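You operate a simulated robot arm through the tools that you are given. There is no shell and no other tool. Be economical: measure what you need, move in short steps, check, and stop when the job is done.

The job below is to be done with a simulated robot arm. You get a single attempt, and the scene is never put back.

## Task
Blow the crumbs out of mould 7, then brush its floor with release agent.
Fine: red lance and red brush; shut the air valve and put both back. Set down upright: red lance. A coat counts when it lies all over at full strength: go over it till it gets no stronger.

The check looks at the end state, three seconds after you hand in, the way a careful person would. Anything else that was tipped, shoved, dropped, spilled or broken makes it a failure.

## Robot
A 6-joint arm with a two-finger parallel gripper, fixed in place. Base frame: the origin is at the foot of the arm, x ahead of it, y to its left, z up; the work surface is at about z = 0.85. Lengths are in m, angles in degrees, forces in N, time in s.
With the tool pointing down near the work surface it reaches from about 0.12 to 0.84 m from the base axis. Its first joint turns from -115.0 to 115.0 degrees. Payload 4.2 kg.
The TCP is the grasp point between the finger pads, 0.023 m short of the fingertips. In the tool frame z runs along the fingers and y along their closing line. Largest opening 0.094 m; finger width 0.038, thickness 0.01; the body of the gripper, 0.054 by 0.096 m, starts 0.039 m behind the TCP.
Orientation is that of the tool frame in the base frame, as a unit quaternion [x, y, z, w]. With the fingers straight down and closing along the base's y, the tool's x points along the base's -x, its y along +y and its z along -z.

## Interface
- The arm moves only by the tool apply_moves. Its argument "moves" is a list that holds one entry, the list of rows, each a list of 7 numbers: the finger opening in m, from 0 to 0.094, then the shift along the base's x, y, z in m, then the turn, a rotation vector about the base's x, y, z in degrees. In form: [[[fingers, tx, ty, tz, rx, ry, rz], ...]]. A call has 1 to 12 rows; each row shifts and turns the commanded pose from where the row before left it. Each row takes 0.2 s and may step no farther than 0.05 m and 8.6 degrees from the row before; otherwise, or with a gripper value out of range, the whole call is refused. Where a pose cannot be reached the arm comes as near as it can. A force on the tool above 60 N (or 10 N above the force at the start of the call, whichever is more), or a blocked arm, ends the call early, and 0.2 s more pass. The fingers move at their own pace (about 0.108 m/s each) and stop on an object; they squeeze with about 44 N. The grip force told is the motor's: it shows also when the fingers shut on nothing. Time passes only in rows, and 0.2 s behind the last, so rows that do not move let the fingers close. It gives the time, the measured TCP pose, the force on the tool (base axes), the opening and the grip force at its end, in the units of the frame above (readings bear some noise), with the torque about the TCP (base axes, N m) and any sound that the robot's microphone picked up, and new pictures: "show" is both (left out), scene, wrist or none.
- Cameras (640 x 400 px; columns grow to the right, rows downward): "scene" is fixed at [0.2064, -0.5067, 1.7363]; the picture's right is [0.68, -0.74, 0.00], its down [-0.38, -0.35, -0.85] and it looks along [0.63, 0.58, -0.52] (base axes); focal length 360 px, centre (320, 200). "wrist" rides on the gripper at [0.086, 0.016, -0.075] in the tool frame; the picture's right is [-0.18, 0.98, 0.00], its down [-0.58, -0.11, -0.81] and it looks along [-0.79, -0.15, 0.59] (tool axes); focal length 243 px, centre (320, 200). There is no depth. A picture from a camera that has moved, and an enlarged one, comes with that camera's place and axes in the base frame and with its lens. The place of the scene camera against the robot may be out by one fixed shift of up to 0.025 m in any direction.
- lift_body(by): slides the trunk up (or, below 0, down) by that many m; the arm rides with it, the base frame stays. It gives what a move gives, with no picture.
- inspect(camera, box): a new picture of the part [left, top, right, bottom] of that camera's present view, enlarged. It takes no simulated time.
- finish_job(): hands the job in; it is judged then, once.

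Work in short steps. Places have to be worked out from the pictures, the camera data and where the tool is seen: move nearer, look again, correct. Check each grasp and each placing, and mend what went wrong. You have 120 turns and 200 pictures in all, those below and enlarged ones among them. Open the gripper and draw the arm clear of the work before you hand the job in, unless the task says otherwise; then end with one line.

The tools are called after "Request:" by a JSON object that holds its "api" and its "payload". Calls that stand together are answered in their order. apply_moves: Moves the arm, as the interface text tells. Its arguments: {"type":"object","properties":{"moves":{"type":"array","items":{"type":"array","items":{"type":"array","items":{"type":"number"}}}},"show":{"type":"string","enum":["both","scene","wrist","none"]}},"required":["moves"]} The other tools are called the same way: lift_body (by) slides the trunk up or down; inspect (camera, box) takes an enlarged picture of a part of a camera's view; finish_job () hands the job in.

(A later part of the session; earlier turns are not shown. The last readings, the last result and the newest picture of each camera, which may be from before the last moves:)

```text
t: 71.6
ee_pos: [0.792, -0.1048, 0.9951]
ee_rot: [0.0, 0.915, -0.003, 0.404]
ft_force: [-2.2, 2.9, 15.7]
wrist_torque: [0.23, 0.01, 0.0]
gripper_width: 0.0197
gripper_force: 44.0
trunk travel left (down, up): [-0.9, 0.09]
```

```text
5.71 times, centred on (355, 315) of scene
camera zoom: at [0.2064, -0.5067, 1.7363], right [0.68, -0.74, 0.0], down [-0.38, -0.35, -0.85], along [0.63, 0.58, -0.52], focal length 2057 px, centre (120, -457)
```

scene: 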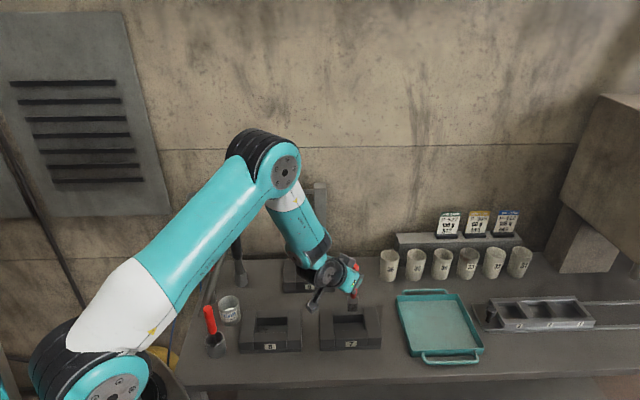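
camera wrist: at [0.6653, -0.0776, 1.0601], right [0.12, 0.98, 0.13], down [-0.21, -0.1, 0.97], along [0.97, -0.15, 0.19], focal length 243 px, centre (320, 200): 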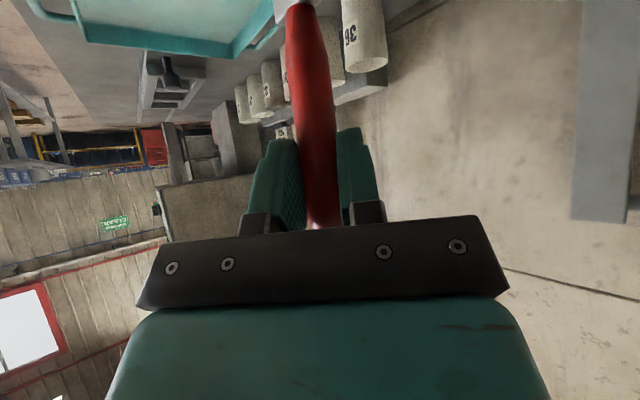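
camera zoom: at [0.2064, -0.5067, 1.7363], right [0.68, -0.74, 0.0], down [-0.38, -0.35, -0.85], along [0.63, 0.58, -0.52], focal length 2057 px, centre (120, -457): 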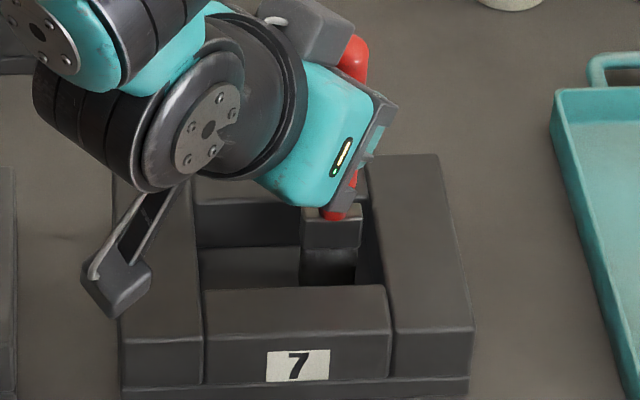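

I go to the right wall, then probe towards the back wall to find the n range.

Request:
{"api": "apply_moves", "payload": {"moves": [[[0.0, 0.0065, -0.0068, 0, 0, 0, 0], [0.0, 0.0072, 0.0069, 0, 0, 0, 0]]], "show": "none"}}

Request:
{"api": "apply_moves", "payload": {"moves": [[[0.0, 0.0043, 0.0041, 0, 0, 0, 0]]], "show": "none"}}

Request:
{"api": "apply_moves", "payload": {"moves": [[[0.0, 0.0036, 0.0035, 0, 0, 0, 0]]], "show": "none"}}

Request:
{"api": "inspect", "payload": {"camera": "scene", "box": [310, 280, 400, 350]}}

```text
t: 72.2
ee_pos: [0.8038, -0.1051, 0.9936]
ee_rot: [0.0, 0.915, -0.003, 0.404]
ft_force: [-11.6, 2.4, 14.6]
wrist_torque: [-0.04, 0.87, -0.08]
gripper_width: 0.0198
gripper_force: 43.9
trunk travel left (down, up): [-0.9, 0.09]
```

```text
t: 72.6
ee_pos: [0.8091, -0.1012, 0.9947]
ee_rot: [0.0, 0.915, -0.002, 0.404]
ft_force: [-10.2, 1.2, 9.0]
wrist_torque: [0.0, 0.75, 0.03]
gripper_width: 0.0197
gripper_force: 43.6
trunk travel left (down, up): [-0.9, 0.09]
```

```text
t: 73.0
ee_pos: [0.8127, -0.0979, 0.9944]
ee_rot: [-0.001, 0.915, -0.002, 0.403]
ft_force: [-10.9, 0.0, 6.9]
wrist_torque: [-0.06, 0.89, 0.1]
gripper_width: 0.02
gripper_force: 44.0
trunk travel left (down, up): [-0.9, 0.09]
```

```text
5.71 times, centred on (355, 315) of scene
camera zoom: at [0.2064, -0.5067, 1.7363], right [0.68, -0.74, 0.0], down [-0.38, -0.35, -0.85], along [0.63, 0.58, -0.52], focal length 2057 px, centre (120, -457)
```

zoom: 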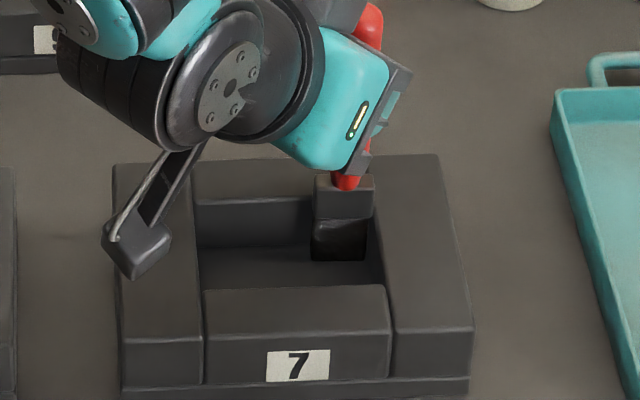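

The brush is against the back wall (its thickness ~1 cm). I now raster: long strokes along p, stepping 7 mm towards the front.

Request:
{"api": "apply_moves", "payload": {"moves": [[[0.0, -0.0084, 0.0088, 0, 0, 0, 0], [0.0, -0.0084, 0.0088, 0, 0, 0, 0], [0.0, -0.0084, 0.0088, 0, 0, 0, 0], [0.0, -0.0084, 0.0088, 0, 0, 0, 0], [0.0, -0.0084, 0.0088, 0, 0, 0, 0], [0.0, -0.005, -0.0048, 0, 0, 0, 0], [0.0, 0.0084, -0.0088, 0, 0, 0, 0], [0.0, 0.0084, -0.0088, 0, 0, 0, 0], [0.0, 0.0084, -0.0088, 0, 0, 0, 0], [0.0, 0.0084, -0.0088, 0, 0, 0, 0], [0.0, 0.0084, -0.0088, 0, 0, 0, 0]]], "show": "none"}}

Request:
{"api": "inspect", "payload": {"camera": "scene", "box": [310, 280, 400, 350]}}

```text
t: 75.4
ee_pos: [0.8089, -0.1026, 0.995]
ee_rot: [0.0, 0.914, -0.003, 0.405]
ft_force: [0.0, 0.3, 4.1]
wrist_torque: [0.04, -0.03, 0.01]
gripper_width: 0.0198
gripper_force: 44.1
trunk travel left (down, up): [-0.9, 0.09]
```

```text
5.71 times, centred on (355, 315) of scene
camera zoom: at [0.2064, -0.5067, 1.7363], right [0.68, -0.74, 0.0], down [-0.38, -0.35, -0.85], along [0.63, 0.58, -0.52], focal length 2057 px, centre (120, -457)
```

zoom: 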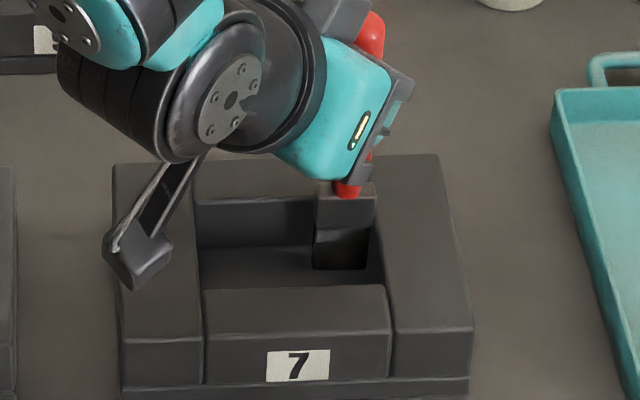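

Request:
{"api": "apply_moves", "payload": {"moves": [[[0.0, -0.005, -0.0048, -0.001, 0, 0, 0], [0.0, -0.0084, 0.0088, 0, 0, 0, 0], [0.0, -0.0084, 0.0088, 0, 0, 0, 0], [0.0, -0.0084, 0.0088, 0, 0, 0, 0], [0.0, -0.0084, 0.0088, 0, 0, 0, 0], [0.0, -0.0084, 0.0088, 0, 0, 0, 0], [0.0, -0.005, -0.0048, 0, 0, 0, 0], [0.0, 0.0084, -0.0088, 0, 0, 0, 0], [0.0, 0.0084, -0.0088, 0, 0, 0, 0], [0.0, 0.0084, -0.0088, 0, 0, 0, 0], [0.0, 0.0084, -0.0088, 0, 0, 0, 0], [0.0, 0.0084, -0.0088, 0, 0, 0, 0]]], "show": "none"}}

Request:
{"api": "inspect", "payload": {"camera": "scene", "box": [310, 280, 400, 350]}}

```text
t: 78.0
ee_pos: [0.7979, -0.1118, 0.9946]
ee_rot: [0.0, 0.914, -0.003, 0.405]
ft_force: [-2.3, 3.5, 17.4]
wrist_torque: [0.27, -0.06, 0.04]
gripper_width: 0.0199
gripper_force: 44.0
trunk travel left (down, up): [-0.9, 0.09]
```

```text
5.71 times, centred on (355, 315) of scene
camera zoom: at [0.2064, -0.5067, 1.7363], right [0.68, -0.74, 0.0], down [-0.38, -0.35, -0.85], along [0.63, 0.58, -0.52], focal length 2057 px, centre (120, -457)
```

zoom: 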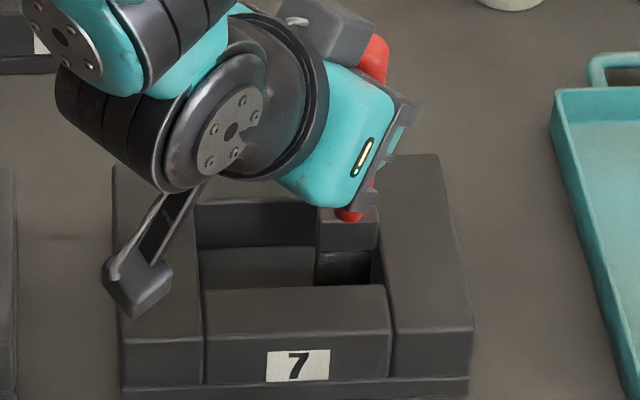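

The floor on the left seems slightly lighter already. I continue the raster towards the front wall.

Request:
{"api": "apply_moves", "payload": {"moves": [[[0.0, -0.005, -0.0048, 0, 0, 0, 0], [0.0, -0.0084, 0.0088, 0, 0, 0, 0], [0.0, -0.0084, 0.0088, 0, 0, 0, 0], [0.0, -0.0084, 0.0088, 0, 0, 0, 0], [0.0, -0.0084, 0.0088, 0, 0, 0, 0], [0.0, -0.0084, 0.0088, 0, 0, 0, 0], [0.0, -0.005, -0.0048, 0, 0, 0, 0], [0.0, 0.0084, -0.0088, 0, 0, 0, 0], [0.0, 0.0084, -0.0088, 0, 0, 0, 0], [0.0, 0.0084, -0.0088, 0, 0, 0, 0], [0.0, 0.0084, -0.0088, 0, 0, 0, 0], [0.0, 0.0084, -0.0088, 0, 0, 0, 0]]], "show": "none"}}

Request:
{"api": "apply_moves", "payload": {"moves": [[[0.0, -0.0043, -0.0041, 0, 0, 0, 0], [0.0, -0.0084, 0.0088, 0, 0, 0, 0], [0.0, -0.0084, 0.0088, 0, 0, 0, 0], [0.0, -0.0084, 0.0088, 0, 0, 0, 0], [0.0, -0.0084, 0.0088, 0, 0, 0, 0], [0.0, -0.0084, 0.0088, 0, 0, 0, 0]]], "show": "none"}}

Request:
{"api": "inspect", "payload": {"camera": "scene", "box": [310, 280, 400, 350]}}

```text
t: 80.6
ee_pos: [0.7872, -0.1221, 0.9947]
ee_rot: [-0.001, 0.915, -0.003, 0.404]
ft_force: [-1.8, 1.2, 10.8]
wrist_torque: [0.17, 0.06, 0.02]
gripper_width: 0.0196
gripper_force: 43.7
trunk travel left (down, up): [-0.9, 0.09]
```

```text
t: 82.0
ee_pos: [0.7419, -0.0825, 0.9931]
ee_rot: [0.0, 0.914, -0.003, 0.405]
ft_force: [5.0, -3.4, 6.9]
wrist_torque: [-0.42, -0.75, -0.02]
gripper_width: 0.0199
gripper_force: 44.6
trunk travel left (down, up): [-0.9, 0.09]
```

```text
5.71 times, centred on (355, 315) of scene
camera zoom: at [0.2064, -0.5067, 1.7363], right [0.68, -0.74, 0.0], down [-0.38, -0.35, -0.85], along [0.63, 0.58, -0.52], focal length 2057 px, centre (120, -457)
```

zoom: 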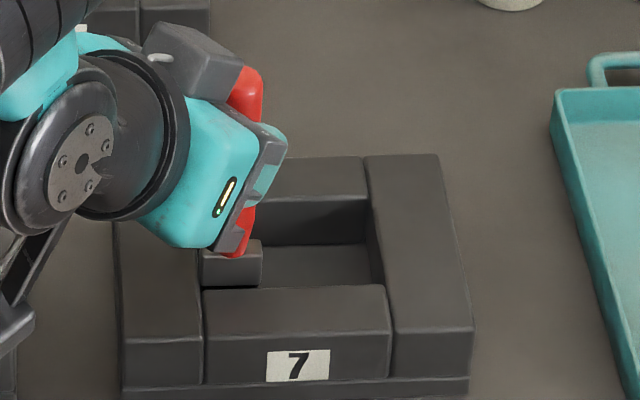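

I finish with a line close along the front wall, then lift out and view the floor.

Request:
{"api": "apply_moves", "payload": {"moves": [[[0.0, -0.0019, -0.0042, 0, 0, 0, 0], [0.0, 0.0084, -0.0088, 0, 0, 0, 0], [0.0, 0.0084, -0.0088, 0, 0, 0, 0], [0.0, 0.0084, -0.0088, 0, 0, 0, 0], [0.0, 0.0084, -0.0088, 0, 0, 0, 0], [0.0, 0.0084, -0.0088, 0, 0, 0, 0]]], "show": "none"}}

Request:
{"api": "apply_moves", "payload": {"moves": [[[0.0, -0.011, 0.023, 0.002, 0, 0, 0], [0.0, 0, 0, 0.045, 0, 0, 0], [0.0, 0, 0, 0.045, 0, 0, 0], [0.0, 0, 0.03, 0.035, 0, 0, 0], [0.0, 0, 0.045, 0, 0, 0, 0]]], "show": "both"}}

Request:
{"api": "inspect", "payload": {"camera": "scene", "box": [310, 280, 400, 350]}}

```text
t: 83.4
ee_pos: [0.7821, -0.129, 0.9943]
ee_rot: [-0.001, 0.914, -0.003, 0.405]
ft_force: [3.8, 10.7, 10.4]
wrist_torque: [1.01, -0.57, 0.13]
gripper_width: 0.02
gripper_force: 44.4
trunk travel left (down, up): [-0.9, 0.09]
```

```text
t: 84.6
ee_pos: [0.7707, -0.0327, 1.1225]
ee_rot: [0.0, 0.915, -0.003, 0.404]
ft_force: [0.6, 0.1, -0.1]
wrist_torque: [0.03, 0.0, 0.0]
gripper_width: 0.0197
gripper_force: 44.3
trunk travel left (down, up): [-0.9, 0.09]
camera wrist: at [0.6567, -0.0172, 1.1072], right [0.13, 0.98, 0.13], down [-0.21, -0.1, 0.97], along [0.97, -0.15, 0.19], focal length 243 px, centre (320, 200)
```

scene: 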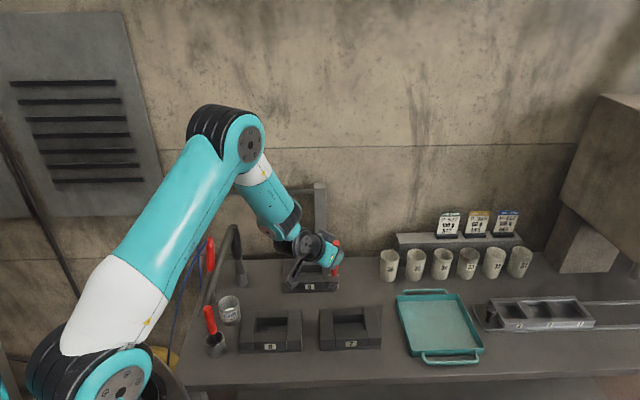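
wrist: 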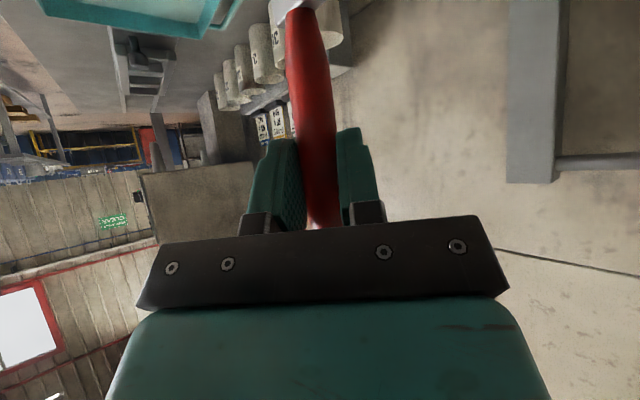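

```text
5.71 times, centred on (355, 315) of scene
camera zoom: at [0.2064, -0.5067, 1.7363], right [0.68, -0.74, 0.0], down [-0.38, -0.35, -0.85], along [0.63, 0.58, -0.52], focal length 2057 px, centre (120, -457)
```

zoom: 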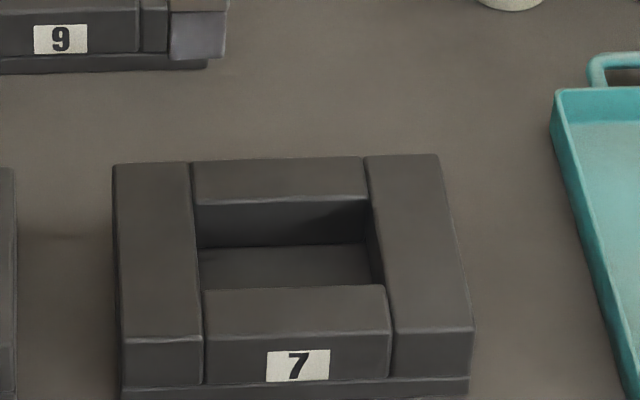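

Request:
{"api": "inspect", "payload": {"camera": "scene", "box": [338, 316, 382, 336]}}

Request:
{"api": "inspect", "payload": {"camera": "scene", "box": [320, 245, 360, 285]}}

Request:
{"api": "inspect", "payload": {"camera": "scene", "box": [250, 312, 295, 340]}}

```text
14.55 times, centred on (360, 326) of scene
camera zoom: at [0.2064, -0.5067, 1.7363], right [0.68, -0.74, 0.0], down [-0.38, -0.35, -0.85], along [0.63, 0.58, -0.52], focal length 5236 px, centre (-262, -1633)
```

zoom: 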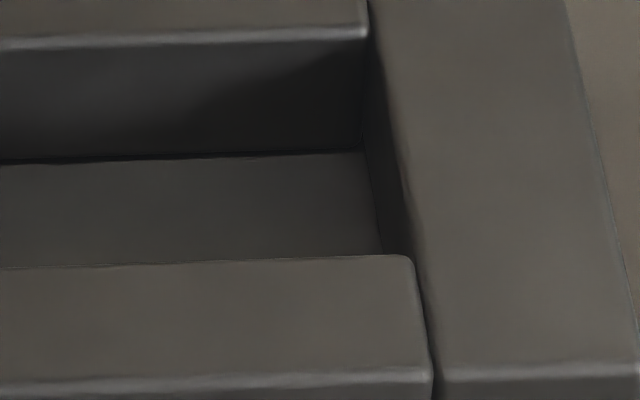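

```text
10.00 times, centred on (340, 265) of scene
camera zoom: at [0.2064, -0.5067, 1.7363], right [0.68, -0.74, 0.0], down [-0.38, -0.35, -0.85], along [0.63, 0.58, -0.52], focal length 3600 px, centre (120, -450)
```

zoom: 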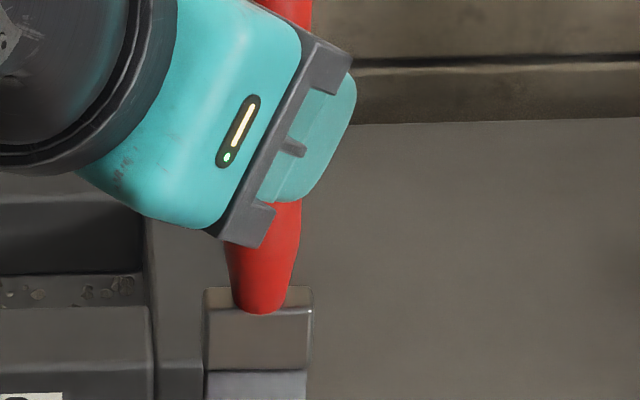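

```text
14.22 times, centred on (272, 326) of scene
camera zoom: at [0.2064, -0.5067, 1.7363], right [0.68, -0.74, 0.0], down [-0.38, -0.35, -0.85], along [0.63, 0.58, -0.52], focal length 5120 px, centre (996, -1592)
```

zoom: 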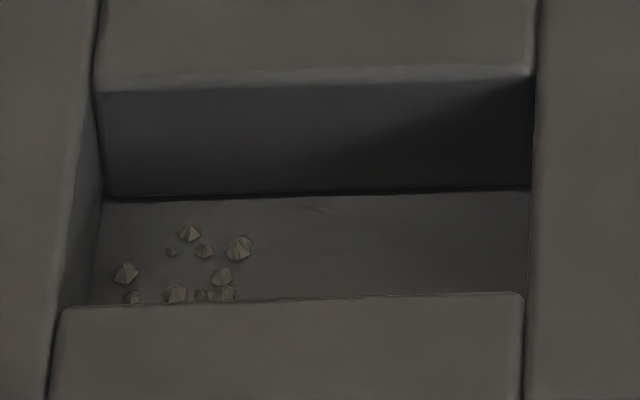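

I can't clearly see a coat, so I tilt the tool back and look at the floor and the bristles with the wrist camera.

Request:
{"api": "apply_moves", "payload": {"moves": [[[0.0, -0.018, -0.008, 0.025, 0, 8, 0], [0.0, -0.018, -0.008, 0.025, 0, 8, 0], [0.0, -0.018, -0.008, 0.02, 0, 8, 0], [0.0, -0.018, -0.008, 0.02, 0, 8, 0], [0.0, -0.018, -0.008, 0.02, 0, 8, 0], [0.0, -0.018, -0.008, 0.02, 0, 8, 0]]], "show": "wrist"}}

Request:
{"api": "inspect", "payload": {"camera": "wrist", "box": [240, 0, 400, 120]}}

```text
t: 86.0
ee_pos: [0.6622, -0.0804, 1.2502]
ee_rot: [-0.002, 1.0, -0.003, -0.003]
ft_force: [0.9, -0.2, -1.0]
wrist_torque: [0.0, -0.01, 0.04]
gripper_width: 0.0197
gripper_force: 44.4
trunk travel left (down, up): [-0.9, 0.09]
camera wrist: at [0.5757, -0.0637, 1.3252], right [0.18, 0.98, -0.01], down [0.59, -0.1, 0.8], along [0.79, -0.15, -0.6], focal length 243 px, centre (320, 200)
```

wrist: 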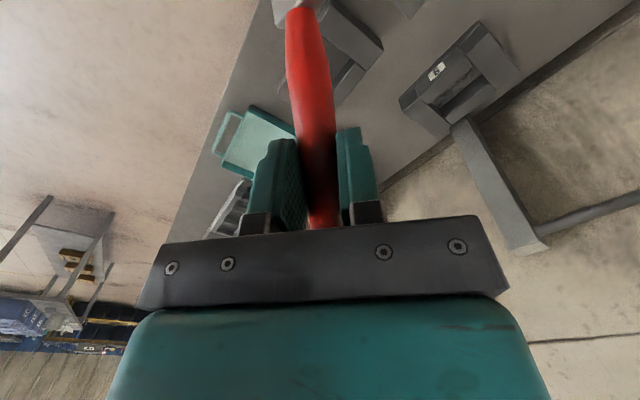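

```text
3.33 times, centred on (320, 60) of wrist
camera zoom: at [0.5757, -0.0637, 1.3252], right [0.18, 0.98, -0.01], down [0.59, -0.1, 0.8], along [0.79, -0.15, -0.6], focal length 809 px, centre (320, 667)
```

zoom: 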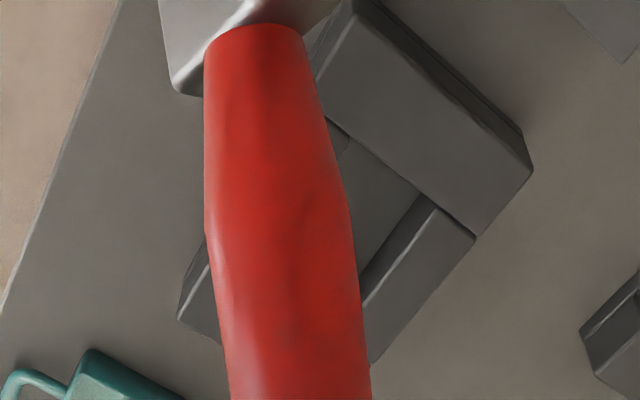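

Request:
{"api": "apply_moves", "payload": {"moves": [[[0.0, 0, 0.045, 0, 0, 0, 0], [0.0, 0, 0.045, 0, 0, 0, 0]]], "show": "wrist"}}

Request:
{"api": "inspect", "payload": {"camera": "wrist", "box": [210, 0, 330, 100]}}

Request:
{"api": "inspect", "payload": {"camera": "scene", "box": [240, 180, 360, 280]}}

```text
t: 86.6
ee_pos: [0.6626, 0.0102, 1.2494]
ee_rot: [-0.002, 1.0, -0.001, -0.003]
ft_force: [0.6, -0.5, -1.1]
wrist_torque: [0.02, -0.01, 0.02]
gripper_width: 0.0197
gripper_force: 44.0
trunk travel left (down, up): [-0.9, 0.09]
camera wrist: at [0.5757, 0.0258, 1.3248], right [0.18, 0.98, -0.01], down [0.59, -0.1, 0.8], along [0.79, -0.15, -0.6], focal length 243 px, centre (320, 200)
```

wrist: 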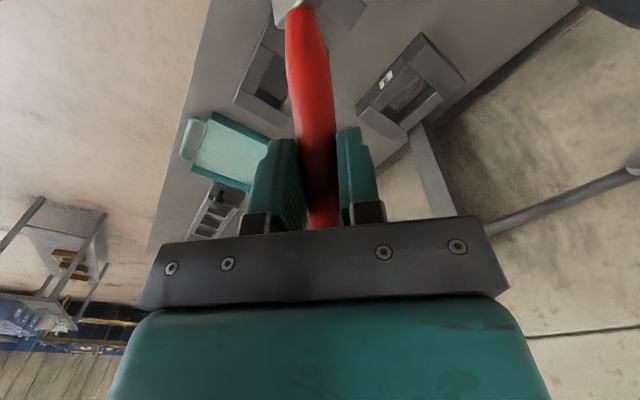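

```text
4.00 times, centred on (270, 50) of wrist
camera zoom: at [0.5757, 0.0258, 1.3248], right [0.18, 0.98, -0.01], down [0.59, -0.1, 0.8], along [0.79, -0.15, -0.6], focal length 970 px, centre (520, 800)
```

zoom: 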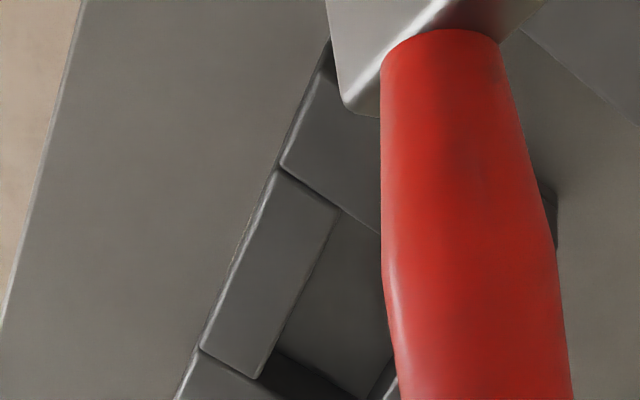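

```text
4.00 times, centred on (300, 230) of scene
camera zoom: at [0.2064, -0.5067, 1.7363], right [0.68, -0.74, 0.0], down [-0.38, -0.35, -0.85], along [0.63, 0.58, -0.52], focal length 1440 px, centre (400, 80)
```

zoom: 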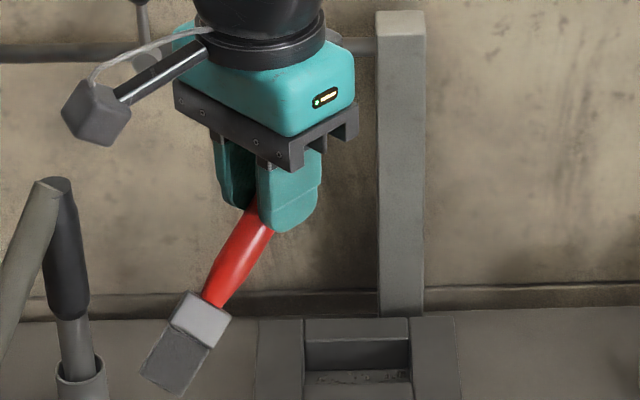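

The bristles look dark and no coat shows, so the brush probably needs dipping. I look into the pot.

Request:
{"api": "inspect", "payload": {"camera": "scene", "box": [212, 288, 248, 330]}}

Request:
{"api": "inspect", "payload": {"camera": "scene", "box": [270, 240, 310, 285]}}

```text
9.52 times, centred on (230, 309) of scene
camera zoom: at [0.2064, -0.5067, 1.7363], right [0.68, -0.74, 0.0], down [-0.38, -0.35, -0.85], along [0.63, 0.58, -0.52], focal length 3428 px, centre (1177, -838)
```

zoom: 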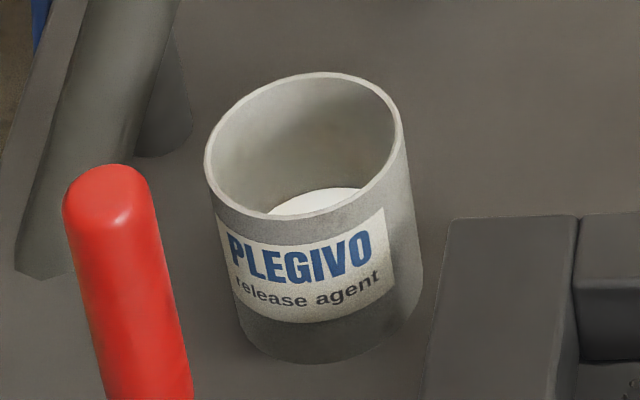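

```text
8.89 times, centred on (290, 262) of scene
camera zoom: at [0.2064, -0.5067, 1.7363], right [0.68, -0.74, 0.0], down [-0.38, -0.35, -0.85], along [0.63, 0.58, -0.52], focal length 3200 px, centre (587, -356)
```

zoom: 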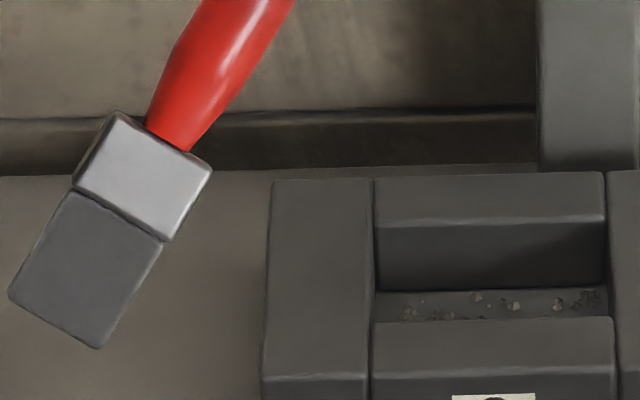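

The pot holds white agent up to about z 0.89. I return the tool to the pitched pose above the pot and check the brush's alignment, then dip it.

Request:
{"api": "apply_moves", "payload": {"moves": [[[0.0, -0.0125, 0.0265, 0, 0, -8, 0], [0.0, -0.0125, 0.0265, 0, 0, -8, 0], [0.0, -0.0125, 0.0265, 0, 0, -8, 0], [0.0, -0.0125, 0.0265, 0, 0, -8, 0], [0.0, -0.0125, 0.0265, 0, 0, -8, 0], [0.0, -0.0125, 0.0265, 0, 0, -8, 0], [0.0, -0.0125, 0.0302, -0.03, 0, 0, 0], [0.0, 0, 0, -0.045, 0, 0, 0]]], "show": "wrist"}}

Request:
{"api": "inspect", "payload": {"camera": "scene", "box": [195, 220, 275, 340]}}

```text
t: 88.4
ee_pos: [0.5746, 0.2006, 1.1766]
ee_rot: [0.0, 0.914, -0.003, 0.405]
ft_force: [-0.7, 0.0, -0.6]
wrist_torque: [-0.01, 0.01, -0.02]
gripper_width: 0.0199
gripper_force: 43.8
trunk travel left (down, up): [-0.9, 0.09]
camera wrist: at [0.4609, 0.2161, 1.1611], right [0.12, 0.98, 0.13], down [-0.21, -0.1, 0.97], along [0.97, -0.15, 0.19], focal length 243 px, centre (320, 200)
```

wrist: 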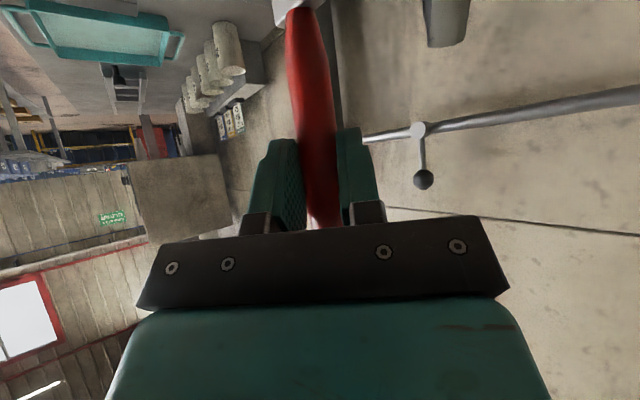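

```text
3.33 times, centred on (235, 280) of scene
camera zoom: at [0.2064, -0.5067, 1.7363], right [0.68, -0.74, 0.0], down [-0.38, -0.35, -0.85], along [0.63, 0.58, -0.52], focal length 1200 px, centre (603, -67)
```

zoom: 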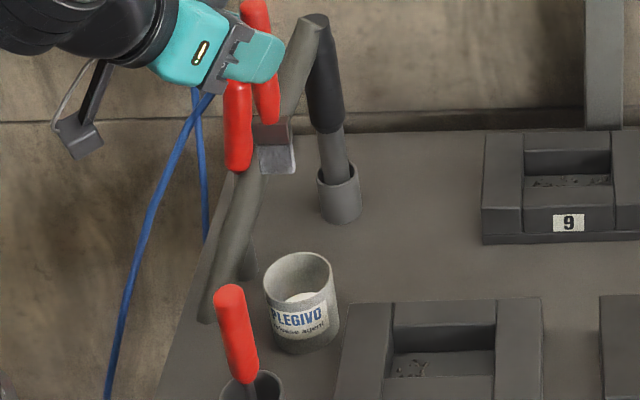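

The brush tip is right above the pot's middle. I lower it in.

Request:
{"api": "apply_moves", "payload": {"moves": [[[0.0, -0.002, -0.002, -0.045, 0, 0, 0], [0.0, 0, 0, -0.045, 0, 0, 0], [0.0, 0, 0, -0.04, 0, 0, 0], [0.0, 0, 0, -0.03, 0, 0, 0], [0.0, 0, 0, -0.015, 0, 0, 0]]], "show": "none"}}

Request:
{"api": "inspect", "payload": {"camera": "scene", "box": [195, 240, 275, 340]}}

```text
t: 89.6
ee_pos: [0.5729, 0.1974, 0.9992]
ee_rot: [0.0, 0.915, -0.003, 0.404]
ft_force: [0.2, 0.7, -0.5]
wrist_torque: [0.04, 0.02, 0.0]
gripper_width: 0.0198
gripper_force: 44.4
trunk travel left (down, up): [-0.9, 0.09]
```

```text
4.00 times, centred on (235, 290) of scene
camera zoom: at [0.2064, -0.5067, 1.7363], right [0.68, -0.74, 0.0], down [-0.38, -0.35, -0.85], along [0.63, 0.58, -0.52], focal length 1440 px, centre (660, -160)
```

zoom: 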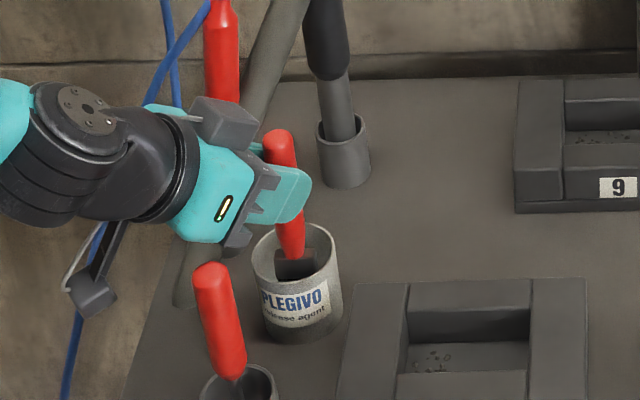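

Request:
{"api": "apply_moves", "payload": {"moves": [[[0.0, 0, 0, -0.004, 0, 0, 0], [0.0, 0.004, 0, 0, 0, 0, 0], [0.0, -0.006, 0, 0, 0, 0, 0], [0.0, 0.002, 0, 0, 0, 0, 0], [0.0, 0, 0, 0, 0, 0, 0], [0.0, 0, 0, 0.03, 0, 0, 0], [0.0, 0, 0, 0.045, 0, 0, 0], [0.0, 0, 0, 0.045, 0, 0, 0], [0.0, 0, 0, 0.045, 0, 0, 0]]], "show": "none"}}

Request:
{"api": "inspect", "payload": {"camera": "scene", "box": [205, 230, 265, 300]}}

```text
t: 91.6
ee_pos: [0.5745, 0.1976, 1.1609]
ee_rot: [0.0, 0.915, -0.004, 0.404]
ft_force: [0.2, 0.3, -1.2]
wrist_torque: [-0.02, 0.03, 0.0]
gripper_width: 0.0197
gripper_force: 44.2
trunk travel left (down, up): [-0.9, 0.09]
```

```text
5.71 times, centred on (235, 265) of scene
camera zoom: at [0.2064, -0.5067, 1.7363], right [0.68, -0.74, 0.0], down [-0.38, -0.35, -0.85], along [0.63, 0.58, -0.52], focal length 2057 px, centre (806, -171)
```

zoom: 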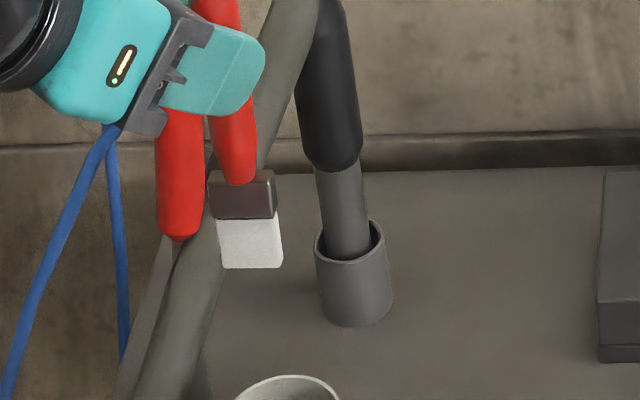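

Now the bristles are white: properly loaded. I carry it to mould 7 and lower to the floor.

Request:
{"api": "apply_moves", "payload": {"moves": [[[0.0, 0.0251, -0.0358, 0, 0, 0, 0], [0.0, 0.0251, -0.0358, 0, 0, 0, 0], [0.0, 0.0251, -0.0358, 0, 0, 0, 0], [0.0, 0.0251, -0.0358, 0, 0, 0, 0], [0.0, 0.0251, -0.0358, 0, 0, 0, 0], [0.0, 0.0251, -0.0358, 0, 0, 0, 0], [0.0, 0.0251, -0.0358, 0, 0, 0, 0], [0.0, 0.0251, -0.0358, 0, 0, 0, 0], [0.0, 0.0, 0.0, -0.045, 0, 0, 0], [0.0, 0, 0, -0.045, 0, 0, 0]]], "show": "none"}}

Request:
{"api": "inspect", "payload": {"camera": "scene", "box": [310, 270, 400, 350]}}

```text
t: 93.8
ee_pos: [0.7742, -0.0901, 1.0724]
ee_rot: [-0.001, 0.914, -0.002, 0.405]
ft_force: [-1.1, -0.3, -0.4]
wrist_torque: [0.01, 0.04, 0.0]
gripper_width: 0.0199
gripper_force: 44.4
trunk travel left (down, up): [-0.9, 0.09]
```

```text
5.00 times, centred on (355, 310) of scene
camera zoom: at [0.2064, -0.5067, 1.7363], right [0.68, -0.74, 0.0], down [-0.38, -0.35, -0.85], along [0.63, 0.58, -0.52], focal length 1800 px, centre (145, -350)
```

zoom: 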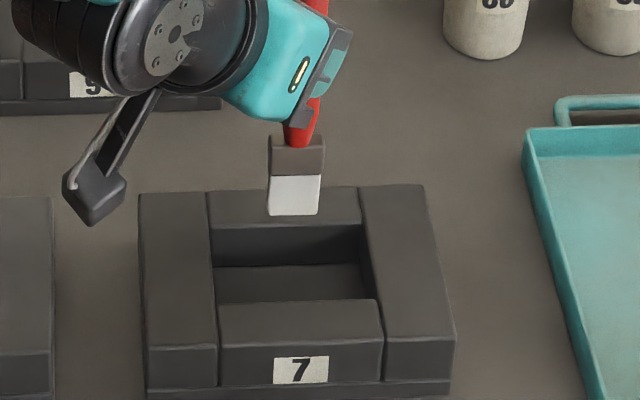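

Request:
{"api": "apply_moves", "payload": {"moves": [[[0.0, 0, 0, -0.035, 0, 0, 0], [0.0, 0, 0, -0.03, 0, 0, 0], [0.0, 0, 0, -0.007, 0, 0, 0]]], "show": "none"}}

Request:
{"api": "apply_moves", "payload": {"moves": [[[0.0, 0, 0, -0.003, 0, 0, 0]]], "show": "none"}}

Request:
{"api": "apply_moves", "payload": {"moves": [[[0.0, 0, 0, -0.002, 0, 0, 0]]], "show": "none"}}

Request:
{"api": "inspect", "payload": {"camera": "scene", "box": [310, 280, 400, 350]}}

```text
t: 94.6
ee_pos: [0.7733, -0.0888, 0.9997]
ee_rot: [-0.001, 0.915, -0.002, 0.404]
ft_force: [0.1, 0.0, -0.3]
wrist_torque: [0.0, 0.01, 0.0]
gripper_width: 0.0199
gripper_force: 43.3
trunk travel left (down, up): [-0.9, 0.09]
```

```text
t: 95.0
ee_pos: [0.7743, -0.0899, 0.9966]
ee_rot: [0.0, 0.914, -0.003, 0.405]
ft_force: [-0.6, 0.8, -0.5]
wrist_torque: [0.01, 0.01, -0.02]
gripper_width: 0.02
gripper_force: 43.3
trunk travel left (down, up): [-0.9, 0.09]
```

```text
t: 95.4
ee_pos: [0.7743, -0.0896, 0.9948]
ee_rot: [-0.002, 0.914, -0.002, 0.406]
ft_force: [-1.6, 0.4, 1.4]
wrist_torque: [-0.03, -0.01, -0.01]
gripper_width: 0.0197
gripper_force: 43.7
trunk travel left (down, up): [-0.9, 0.09]
```

```text
5.71 times, centred on (355, 315) of scene
camera zoom: at [0.2064, -0.5067, 1.7363], right [0.68, -0.74, 0.0], down [-0.38, -0.35, -0.85], along [0.63, 0.58, -0.52], focal length 2057 px, centre (120, -457)
```

zoom: 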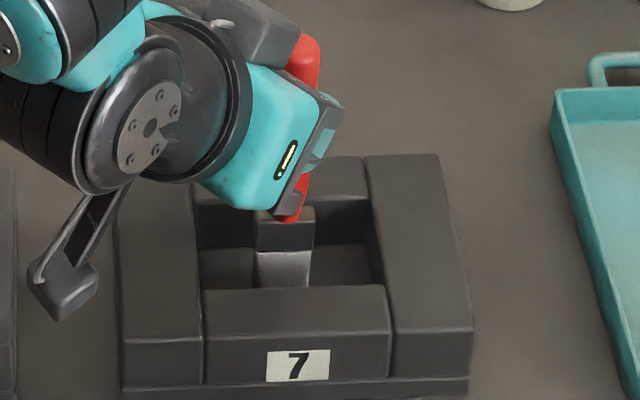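

Contact begins at z≈0.9945. With light pressure I start the raster at the back wall.

Request:
{"api": "apply_moves", "payload": {"moves": [[[0.0, 0.0047, 0.0045, -0.0015, 0, 0, 0], [0.0, 0.0047, 0.0045, 0, 0, 0, 0], [0.0, 0.0079, -0.0083, 0, 0, 0, 0], [0.0, 0.0079, -0.0083, 0, 0, 0, 0], [0.0, 0.0075, -0.0078, 0, 0, 0, 0], [0.0, -0.008, 0.00835, 0, 0, 0, 0], [0.0, -0.008, 0.00835, 0, 0, 0, 0], [0.0, -0.008, 0.00835, 0, 0, 0, 0], [0.0, -0.008, 0.00835, 0, 0, 0, 0], [0.0, -0.008, 0.00835, 0, 0, 0, 0]]], "show": "none"}}

Request:
{"api": "inspect", "payload": {"camera": "scene", "box": [310, 280, 400, 350]}}

```text
t: 97.6
ee_pos: [0.767, -0.0617, 0.9937]
ee_rot: [-0.001, 0.915, -0.002, 0.405]
ft_force: [3.7, -2.5, 18.3]
wrist_torque: [-0.46, -0.81, -0.01]
gripper_width: 0.0197
gripper_force: 43.7
trunk travel left (down, up): [-0.9, 0.09]
```

```text
5.71 times, centred on (355, 315) of scene
camera zoom: at [0.2064, -0.5067, 1.7363], right [0.68, -0.74, 0.0], down [-0.38, -0.35, -0.85], along [0.63, 0.58, -0.52], focal length 2057 px, centre (120, -457)
```

zoom: 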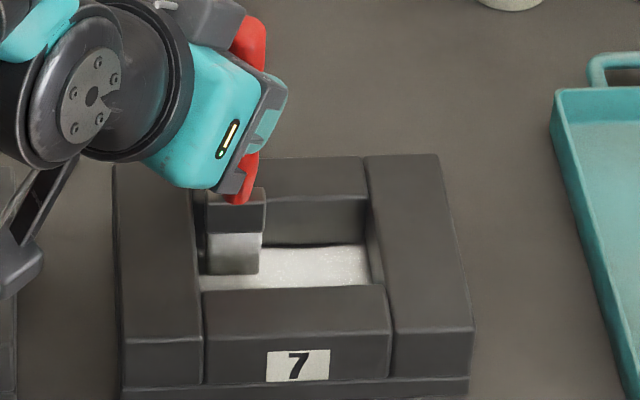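

The white coat is now clearly visible. I continue the raster forward.

Request:
{"api": "apply_moves", "payload": {"moves": [[[0.0, -0.005, -0.0048, 0, 0, 0, 0], [0.0, 0.008, -0.00835, 0, 0, 0, 0], [0.0, 0.008, -0.00835, 0, 0, 0, 0], [0.0, 0.008, -0.00835, 0, 0, 0, 0], [0.0, 0.008, -0.00835, 0, 0, 0, 0], [0.0, 0.008, -0.00835, 0, 0, 0, 0], [0.0, -0.005, -0.0048, 0, 0, 0, 0], [0.0, -0.008, 0.00835, 0, 0, 0, 0], [0.0, -0.008, 0.00835, 0, 0, 0, 0], [0.0, -0.008, 0.00835, 0, 0, 0, 0], [0.0, -0.008, 0.00835, 0, 0, 0, 0], [0.0, -0.008, 0.00835, 0, 0, 0, 0]]], "show": "none"}}

Request:
{"api": "apply_moves", "payload": {"moves": [[[0.0, -0.005, -0.0048, 0, 0, 0, 0], [0.0, 0.008, -0.00835, 0, 0, 0, 0], [0.0, 0.008, -0.00835, 0, 0, 0, 0], [0.0, 0.008, -0.00835, 0, 0, 0, 0], [0.0, 0.008, -0.00835, 0, 0, 0, 0], [0.0, 0.008, -0.00835, 0, 0, 0, 0], [0.0, -0.005, -0.0048, 0, 0, 0, 0], [0.0, -0.008, 0.00835, 0, 0, 0, 0], [0.0, -0.008, 0.00835, 0, 0, 0, 0], [0.0, -0.008, 0.00835, 0, 0, 0, 0], [0.0, -0.008, 0.00835, 0, 0, 0, 0], [0.0, -0.008, 0.00835, 0, 0, 0, 0]]], "show": "none"}}

Request:
{"api": "apply_moves", "payload": {"moves": [[[0.0, -0.005, -0.0048, 0, 0, 0, 0], [0.0, 0.008, -0.00835, 0, 0, 0, 0], [0.0, 0.008, -0.00835, 0, 0, 0, 0], [0.0, 0.008, -0.00835, 0, 0, 0, 0], [0.0, 0.008, -0.00835, 0, 0, 0, 0], [0.0, 0.008, -0.00835, 0, 0, 0, 0], [0.0, -0.004, -0.0038, 0, 0, 0, 0], [0.0, -0.008, 0.00835, 0, 0, 0, 0], [0.0, -0.008, 0.00835, 0, 0, 0, 0], [0.0, -0.008, 0.00835, 0, 0, 0, 0], [0.0, -0.008, 0.00835, 0, 0, 0, 0], [0.0, -0.008, 0.00835, 0, 0, 0, 0]]], "show": "none"}}

Request:
{"api": "inspect", "payload": {"camera": "scene", "box": [310, 280, 400, 350]}}

```text
t: 100.2
ee_pos: [0.7547, -0.0725, 0.9936]
ee_rot: [0.0, 0.914, -0.003, 0.405]
ft_force: [3.0, -3.5, 20.1]
wrist_torque: [-0.52, -0.93, -0.01]
gripper_width: 0.0198
gripper_force: 44.1
trunk travel left (down, up): [-0.9, 0.09]
```

```text
t: 102.8
ee_pos: [0.7468, -0.0826, 0.994]
ee_rot: [-0.001, 0.914, -0.003, 0.405]
ft_force: [3.7, -2.3, 16.6]
wrist_torque: [-0.41, -0.79, -0.04]
gripper_width: 0.0197
gripper_force: 44.0
trunk travel left (down, up): [-0.9, 0.09]
```

```text
t: 105.4
ee_pos: [0.7379, -0.0898, 0.9922]
ee_rot: [-0.001, 0.914, -0.004, 0.405]
ft_force: [12.6, 3.5, 10.0]
wrist_torque: [0.31, -1.16, -0.02]
gripper_width: 0.0196
gripper_force: 43.7
trunk travel left (down, up): [-0.9, 0.09]
```

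```text
5.71 times, centred on (355, 315) of scene
camera zoom: at [0.2064, -0.5067, 1.7363], right [0.68, -0.74, 0.0], down [-0.38, -0.35, -0.85], along [0.63, 0.58, -0.52], focal length 2057 px, centre (120, -457)
```

zoom: 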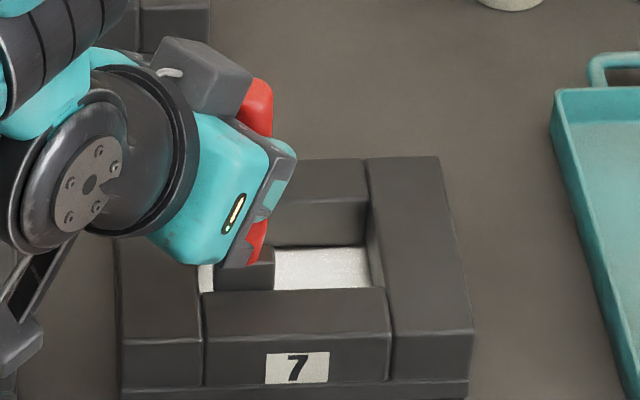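

The brush is at the front wall. I run along it both ways, then lift out to inspect the coat.

Request:
{"api": "apply_moves", "payload": {"moves": [[[0.0, -0.0045, 0.0068, 0, 0, 0, 0], [0.0, 0.0076, -0.0079, 0, 0, 0, 0], [0.0, 0.0076, -0.0079, 0, 0, 0, 0], [0.0, 0.0076, -0.0079, 0, 0, 0, 0], [0.0, 0.0076, -0.0079, 0, 0, 0, 0], [0.0, 0.0076, -0.0079, 0, 0, 0, 0], [0.0, 0.0076, -0.0079, 0, 0, 0, 0]]], "show": "none"}}

Request:
{"api": "apply_moves", "payload": {"moves": [[[0.0, -0.005, 0.022, 0.0, 0, 0, 0], [0.0, 0, 0, 0.045, 0, 0, 0], [0.0, 0, 0, 0.045, 0, 0, 0], [0.0, 0, 0.03, 0.035, 0, 0, 0], [0.0, 0, 0.045, 0.01, 0, 0, 0], [0.0, 0, 0.045, 0.0, 0, 0, 0]]], "show": "scene"}}

Request:
{"api": "inspect", "payload": {"camera": "scene", "box": [325, 305, 395, 350]}}

Request:
{"api": "inspect", "payload": {"camera": "scene", "box": [280, 220, 350, 290]}}

```text
t: 107.0
ee_pos: [0.7765, -0.1295, 0.993]
ee_rot: [-0.001, 0.916, -0.002, 0.402]
ft_force: [-13.6, 9.4, 19.9]
wrist_torque: [0.72, 0.83, 0.17]
gripper_width: 0.0199
gripper_force: 44.3
trunk travel left (down, up): [-0.9, 0.09]
```

```text
t: 108.4
ee_pos: [0.7733, 0.0105, 1.13]
ee_rot: [-0.001, 0.915, -0.002, 0.404]
ft_force: [0.7, -0.4, -0.1]
wrist_torque: [0.01, 0.0, 0.03]
gripper_width: 0.0197
gripper_force: 44.4
trunk travel left (down, up): [-0.9, 0.09]
```

scene: 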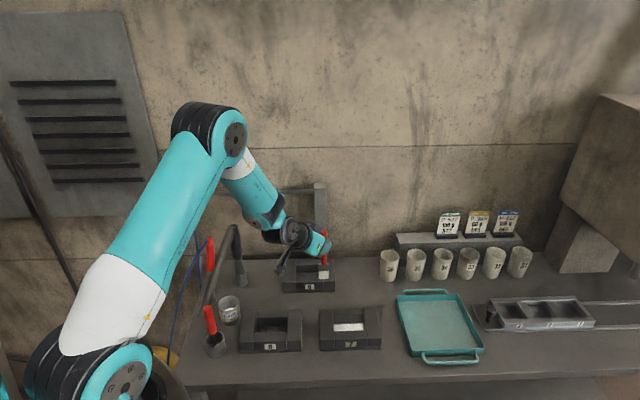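

```text
8.89 times, centred on (360, 328) of scene
camera zoom: at [0.2064, -0.5067, 1.7363], right [0.68, -0.74, 0.0], down [-0.38, -0.35, -0.85], along [0.63, 0.58, -0.52], focal length 3200 px, centre (-36, -933)
```

zoom: 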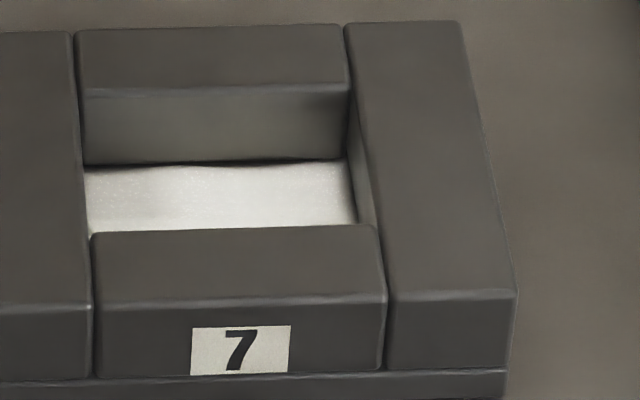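

```text
5.71 times, centred on (315, 255) of scene
camera zoom: at [0.2064, -0.5067, 1.7363], right [0.68, -0.74, 0.0], down [-0.38, -0.35, -0.85], along [0.63, 0.58, -0.52], focal length 2057 px, centre (349, -114)
```

zoom: 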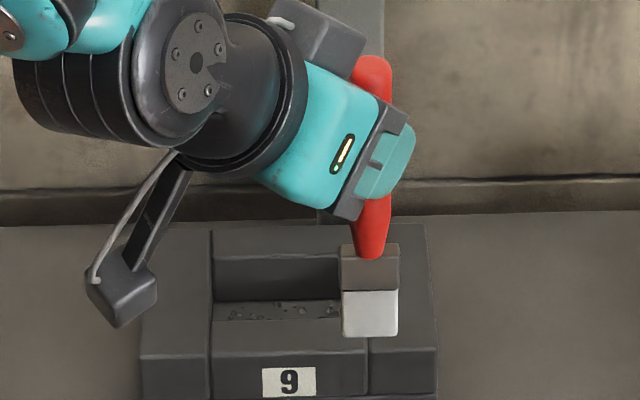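

The coat lies well, but the far edge looks a bit ragged. I do a second full pass; first I go back above the pocket and check the tip.

Request:
{"api": "apply_moves", "payload": {"moves": [[[0.0, 0, -0.04, 0, 0, 0, 0], [0.0, 0, -0.035, -0.02, 0, 0, 0], [0.0, 0, -0.025, -0.04, 0, 0, 0]]], "show": "none"}}

Request:
{"api": "inspect", "payload": {"camera": "scene", "box": [310, 270, 400, 350]}}

```text
t: 109.2
ee_pos: [0.7744, -0.0877, 1.0696]
ee_rot: [-0.001, 0.915, -0.002, 0.405]
ft_force: [-0.5, 1.0, -0.3]
wrist_torque: [-0.02, 0.05, -0.01]
gripper_width: 0.0197
gripper_force: 44.0
trunk travel left (down, up): [-0.9, 0.09]
```

```text
5.00 times, centred on (355, 310) of scene
camera zoom: at [0.2064, -0.5067, 1.7363], right [0.68, -0.74, 0.0], down [-0.38, -0.35, -0.85], along [0.63, 0.58, -0.52], focal length 1800 px, centre (145, -350)
```

zoom: 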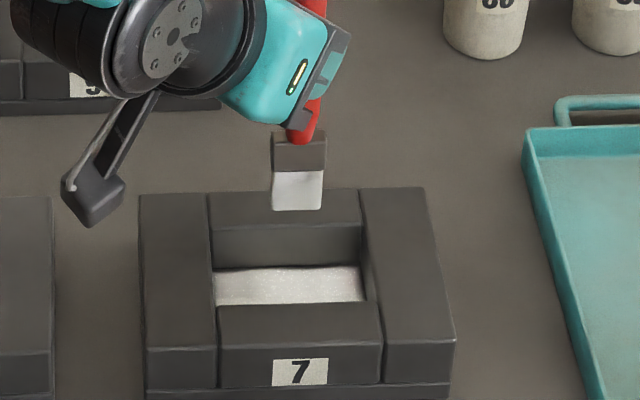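

Request:
{"api": "apply_moves", "payload": {"moves": [[[0.0, 0, 0, -0.04, 0, 0, 0], [0.0, 0, 0, -0.03, 0, 0, 0], [0.0, 0, 0, -0.006, 0, 0, 0], [0.0, 0.0047, 0.0045, -0.0005, 0, 0, 0], [0.0, 0.005, 0.0048, 0, 0, 0, 0], [0.0, 0.0079, -0.0083, 0, 0, 0, 0], [0.0, 0.0079, -0.0083, 0, 0, 0, 0], [0.0, 0.0079, -0.0083, 0, 0, 0, 0]]], "show": "none"}}

Request:
{"api": "apply_moves", "payload": {"moves": [[[0.0, 0.0025, 0.0024, 0, 0, 0, 0], [0.0, -0.008, 0.00835, 0, 0, 0, 0], [0.0, -0.008, 0.00835, 0, 0, 0, 0], [0.0, -0.008, 0.00835, 0, 0, 0, 0], [0.0, -0.008, 0.00835, 0, 0, 0, 0], [0.0, -0.008, 0.00835, 0, 0, 0, 0], [0.0, 0.008, -0.00835, 0, 0, 0, 0], [0.0, 0.008, -0.00835, 0, 0, 0, 0], [0.0, 0.008, -0.00835, 0, 0, 0, 0], [0.0, 0.008, -0.00835, 0, 0, 0, 0], [0.0, 0.008, -0.00835, 0, 0, 0, 0]]], "show": "none"}}

Request:
{"api": "inspect", "payload": {"camera": "scene", "box": [310, 280, 400, 350]}}

```text
t: 111.0
ee_pos: [0.8049, -0.1013, 0.9923]
ee_rot: [-0.002, 0.915, 0.0, 0.404]
ft_force: [-13.6, 14.2, 26.3]
wrist_torque: [0.96, 0.6, 0.22]
gripper_width: 0.0198
gripper_force: 43.7
trunk travel left (down, up): [-0.9, 0.09]
```

```text
t: 113.4
ee_pos: [0.8078, -0.1011, 0.992]
ee_rot: [-0.001, 0.915, -0.001, 0.403]
ft_force: [-12.8, 9.4, 22.2]
wrist_torque: [0.61, 0.65, 0.14]
gripper_width: 0.0199
gripper_force: 44.0
trunk travel left (down, up): [-0.9, 0.09]
```

```text
5.71 times, centred on (355, 315) of scene
camera zoom: at [0.2064, -0.5067, 1.7363], right [0.68, -0.74, 0.0], down [-0.38, -0.35, -0.85], along [0.63, 0.58, -0.52], focal length 2057 px, centre (120, -457)
```

zoom: 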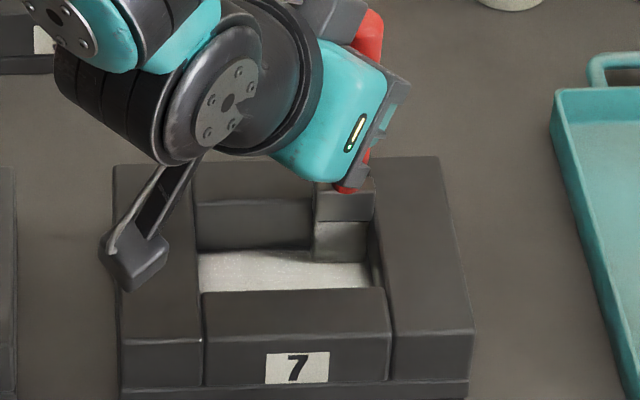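

The right wall is reached but the back wall not quite. I ease off the right wall and press on to the back wall, then stroke along it.

Request:
{"api": "apply_moves", "payload": {"moves": [[[0.0, -0.002, 0.0021, 0, 0, 0, 0], [0.0, 0.0036, 0.0035, 0, 0, 0, 0]]], "show": "none"}}

Request:
{"api": "apply_moves", "payload": {"moves": [[[0.0, 0.0022, 0.0021, 0, 0, 0, 0]]], "show": "none"}}

Request:
{"api": "inspect", "payload": {"camera": "scene", "box": [325, 300, 385, 340]}}

```text
t: 114.0
ee_pos: [0.8089, -0.0991, 0.9914]
ee_rot: [0.0, 0.915, -0.005, 0.404]
ft_force: [-14.6, -1.1, 18.2]
wrist_torque: [-0.22, 0.81, -0.01]
gripper_width: 0.0197
gripper_force: 44.2
trunk travel left (down, up): [-0.9, 0.09]
```

```text
t: 114.4
ee_pos: [0.8119, -0.0979, 0.9918]
ee_rot: [-0.001, 0.915, -0.005, 0.403]
ft_force: [-15.4, -9.9, 14.7]
wrist_torque: [-1.05, 1.04, -0.32]
gripper_width: 0.0205
gripper_force: 44.4
trunk travel left (down, up): [-0.9, 0.09]
```

```text
10.00 times, centred on (355, 320) of scene
camera zoom: at [0.2064, -0.5067, 1.7363], right [0.68, -0.74, 0.0], down [-0.38, -0.35, -0.85], along [0.63, 0.58, -0.52], focal length 3600 px, centre (-30, -1000)
```

zoom: 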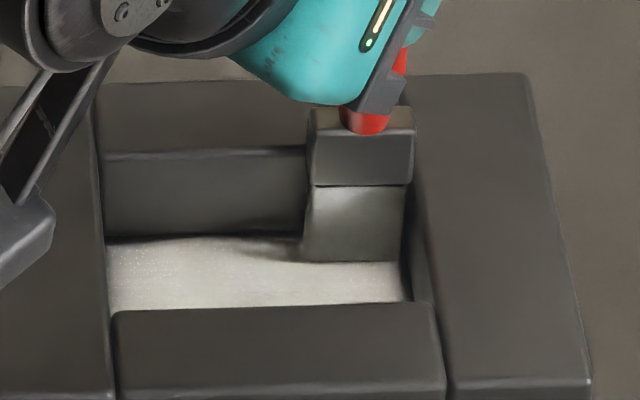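

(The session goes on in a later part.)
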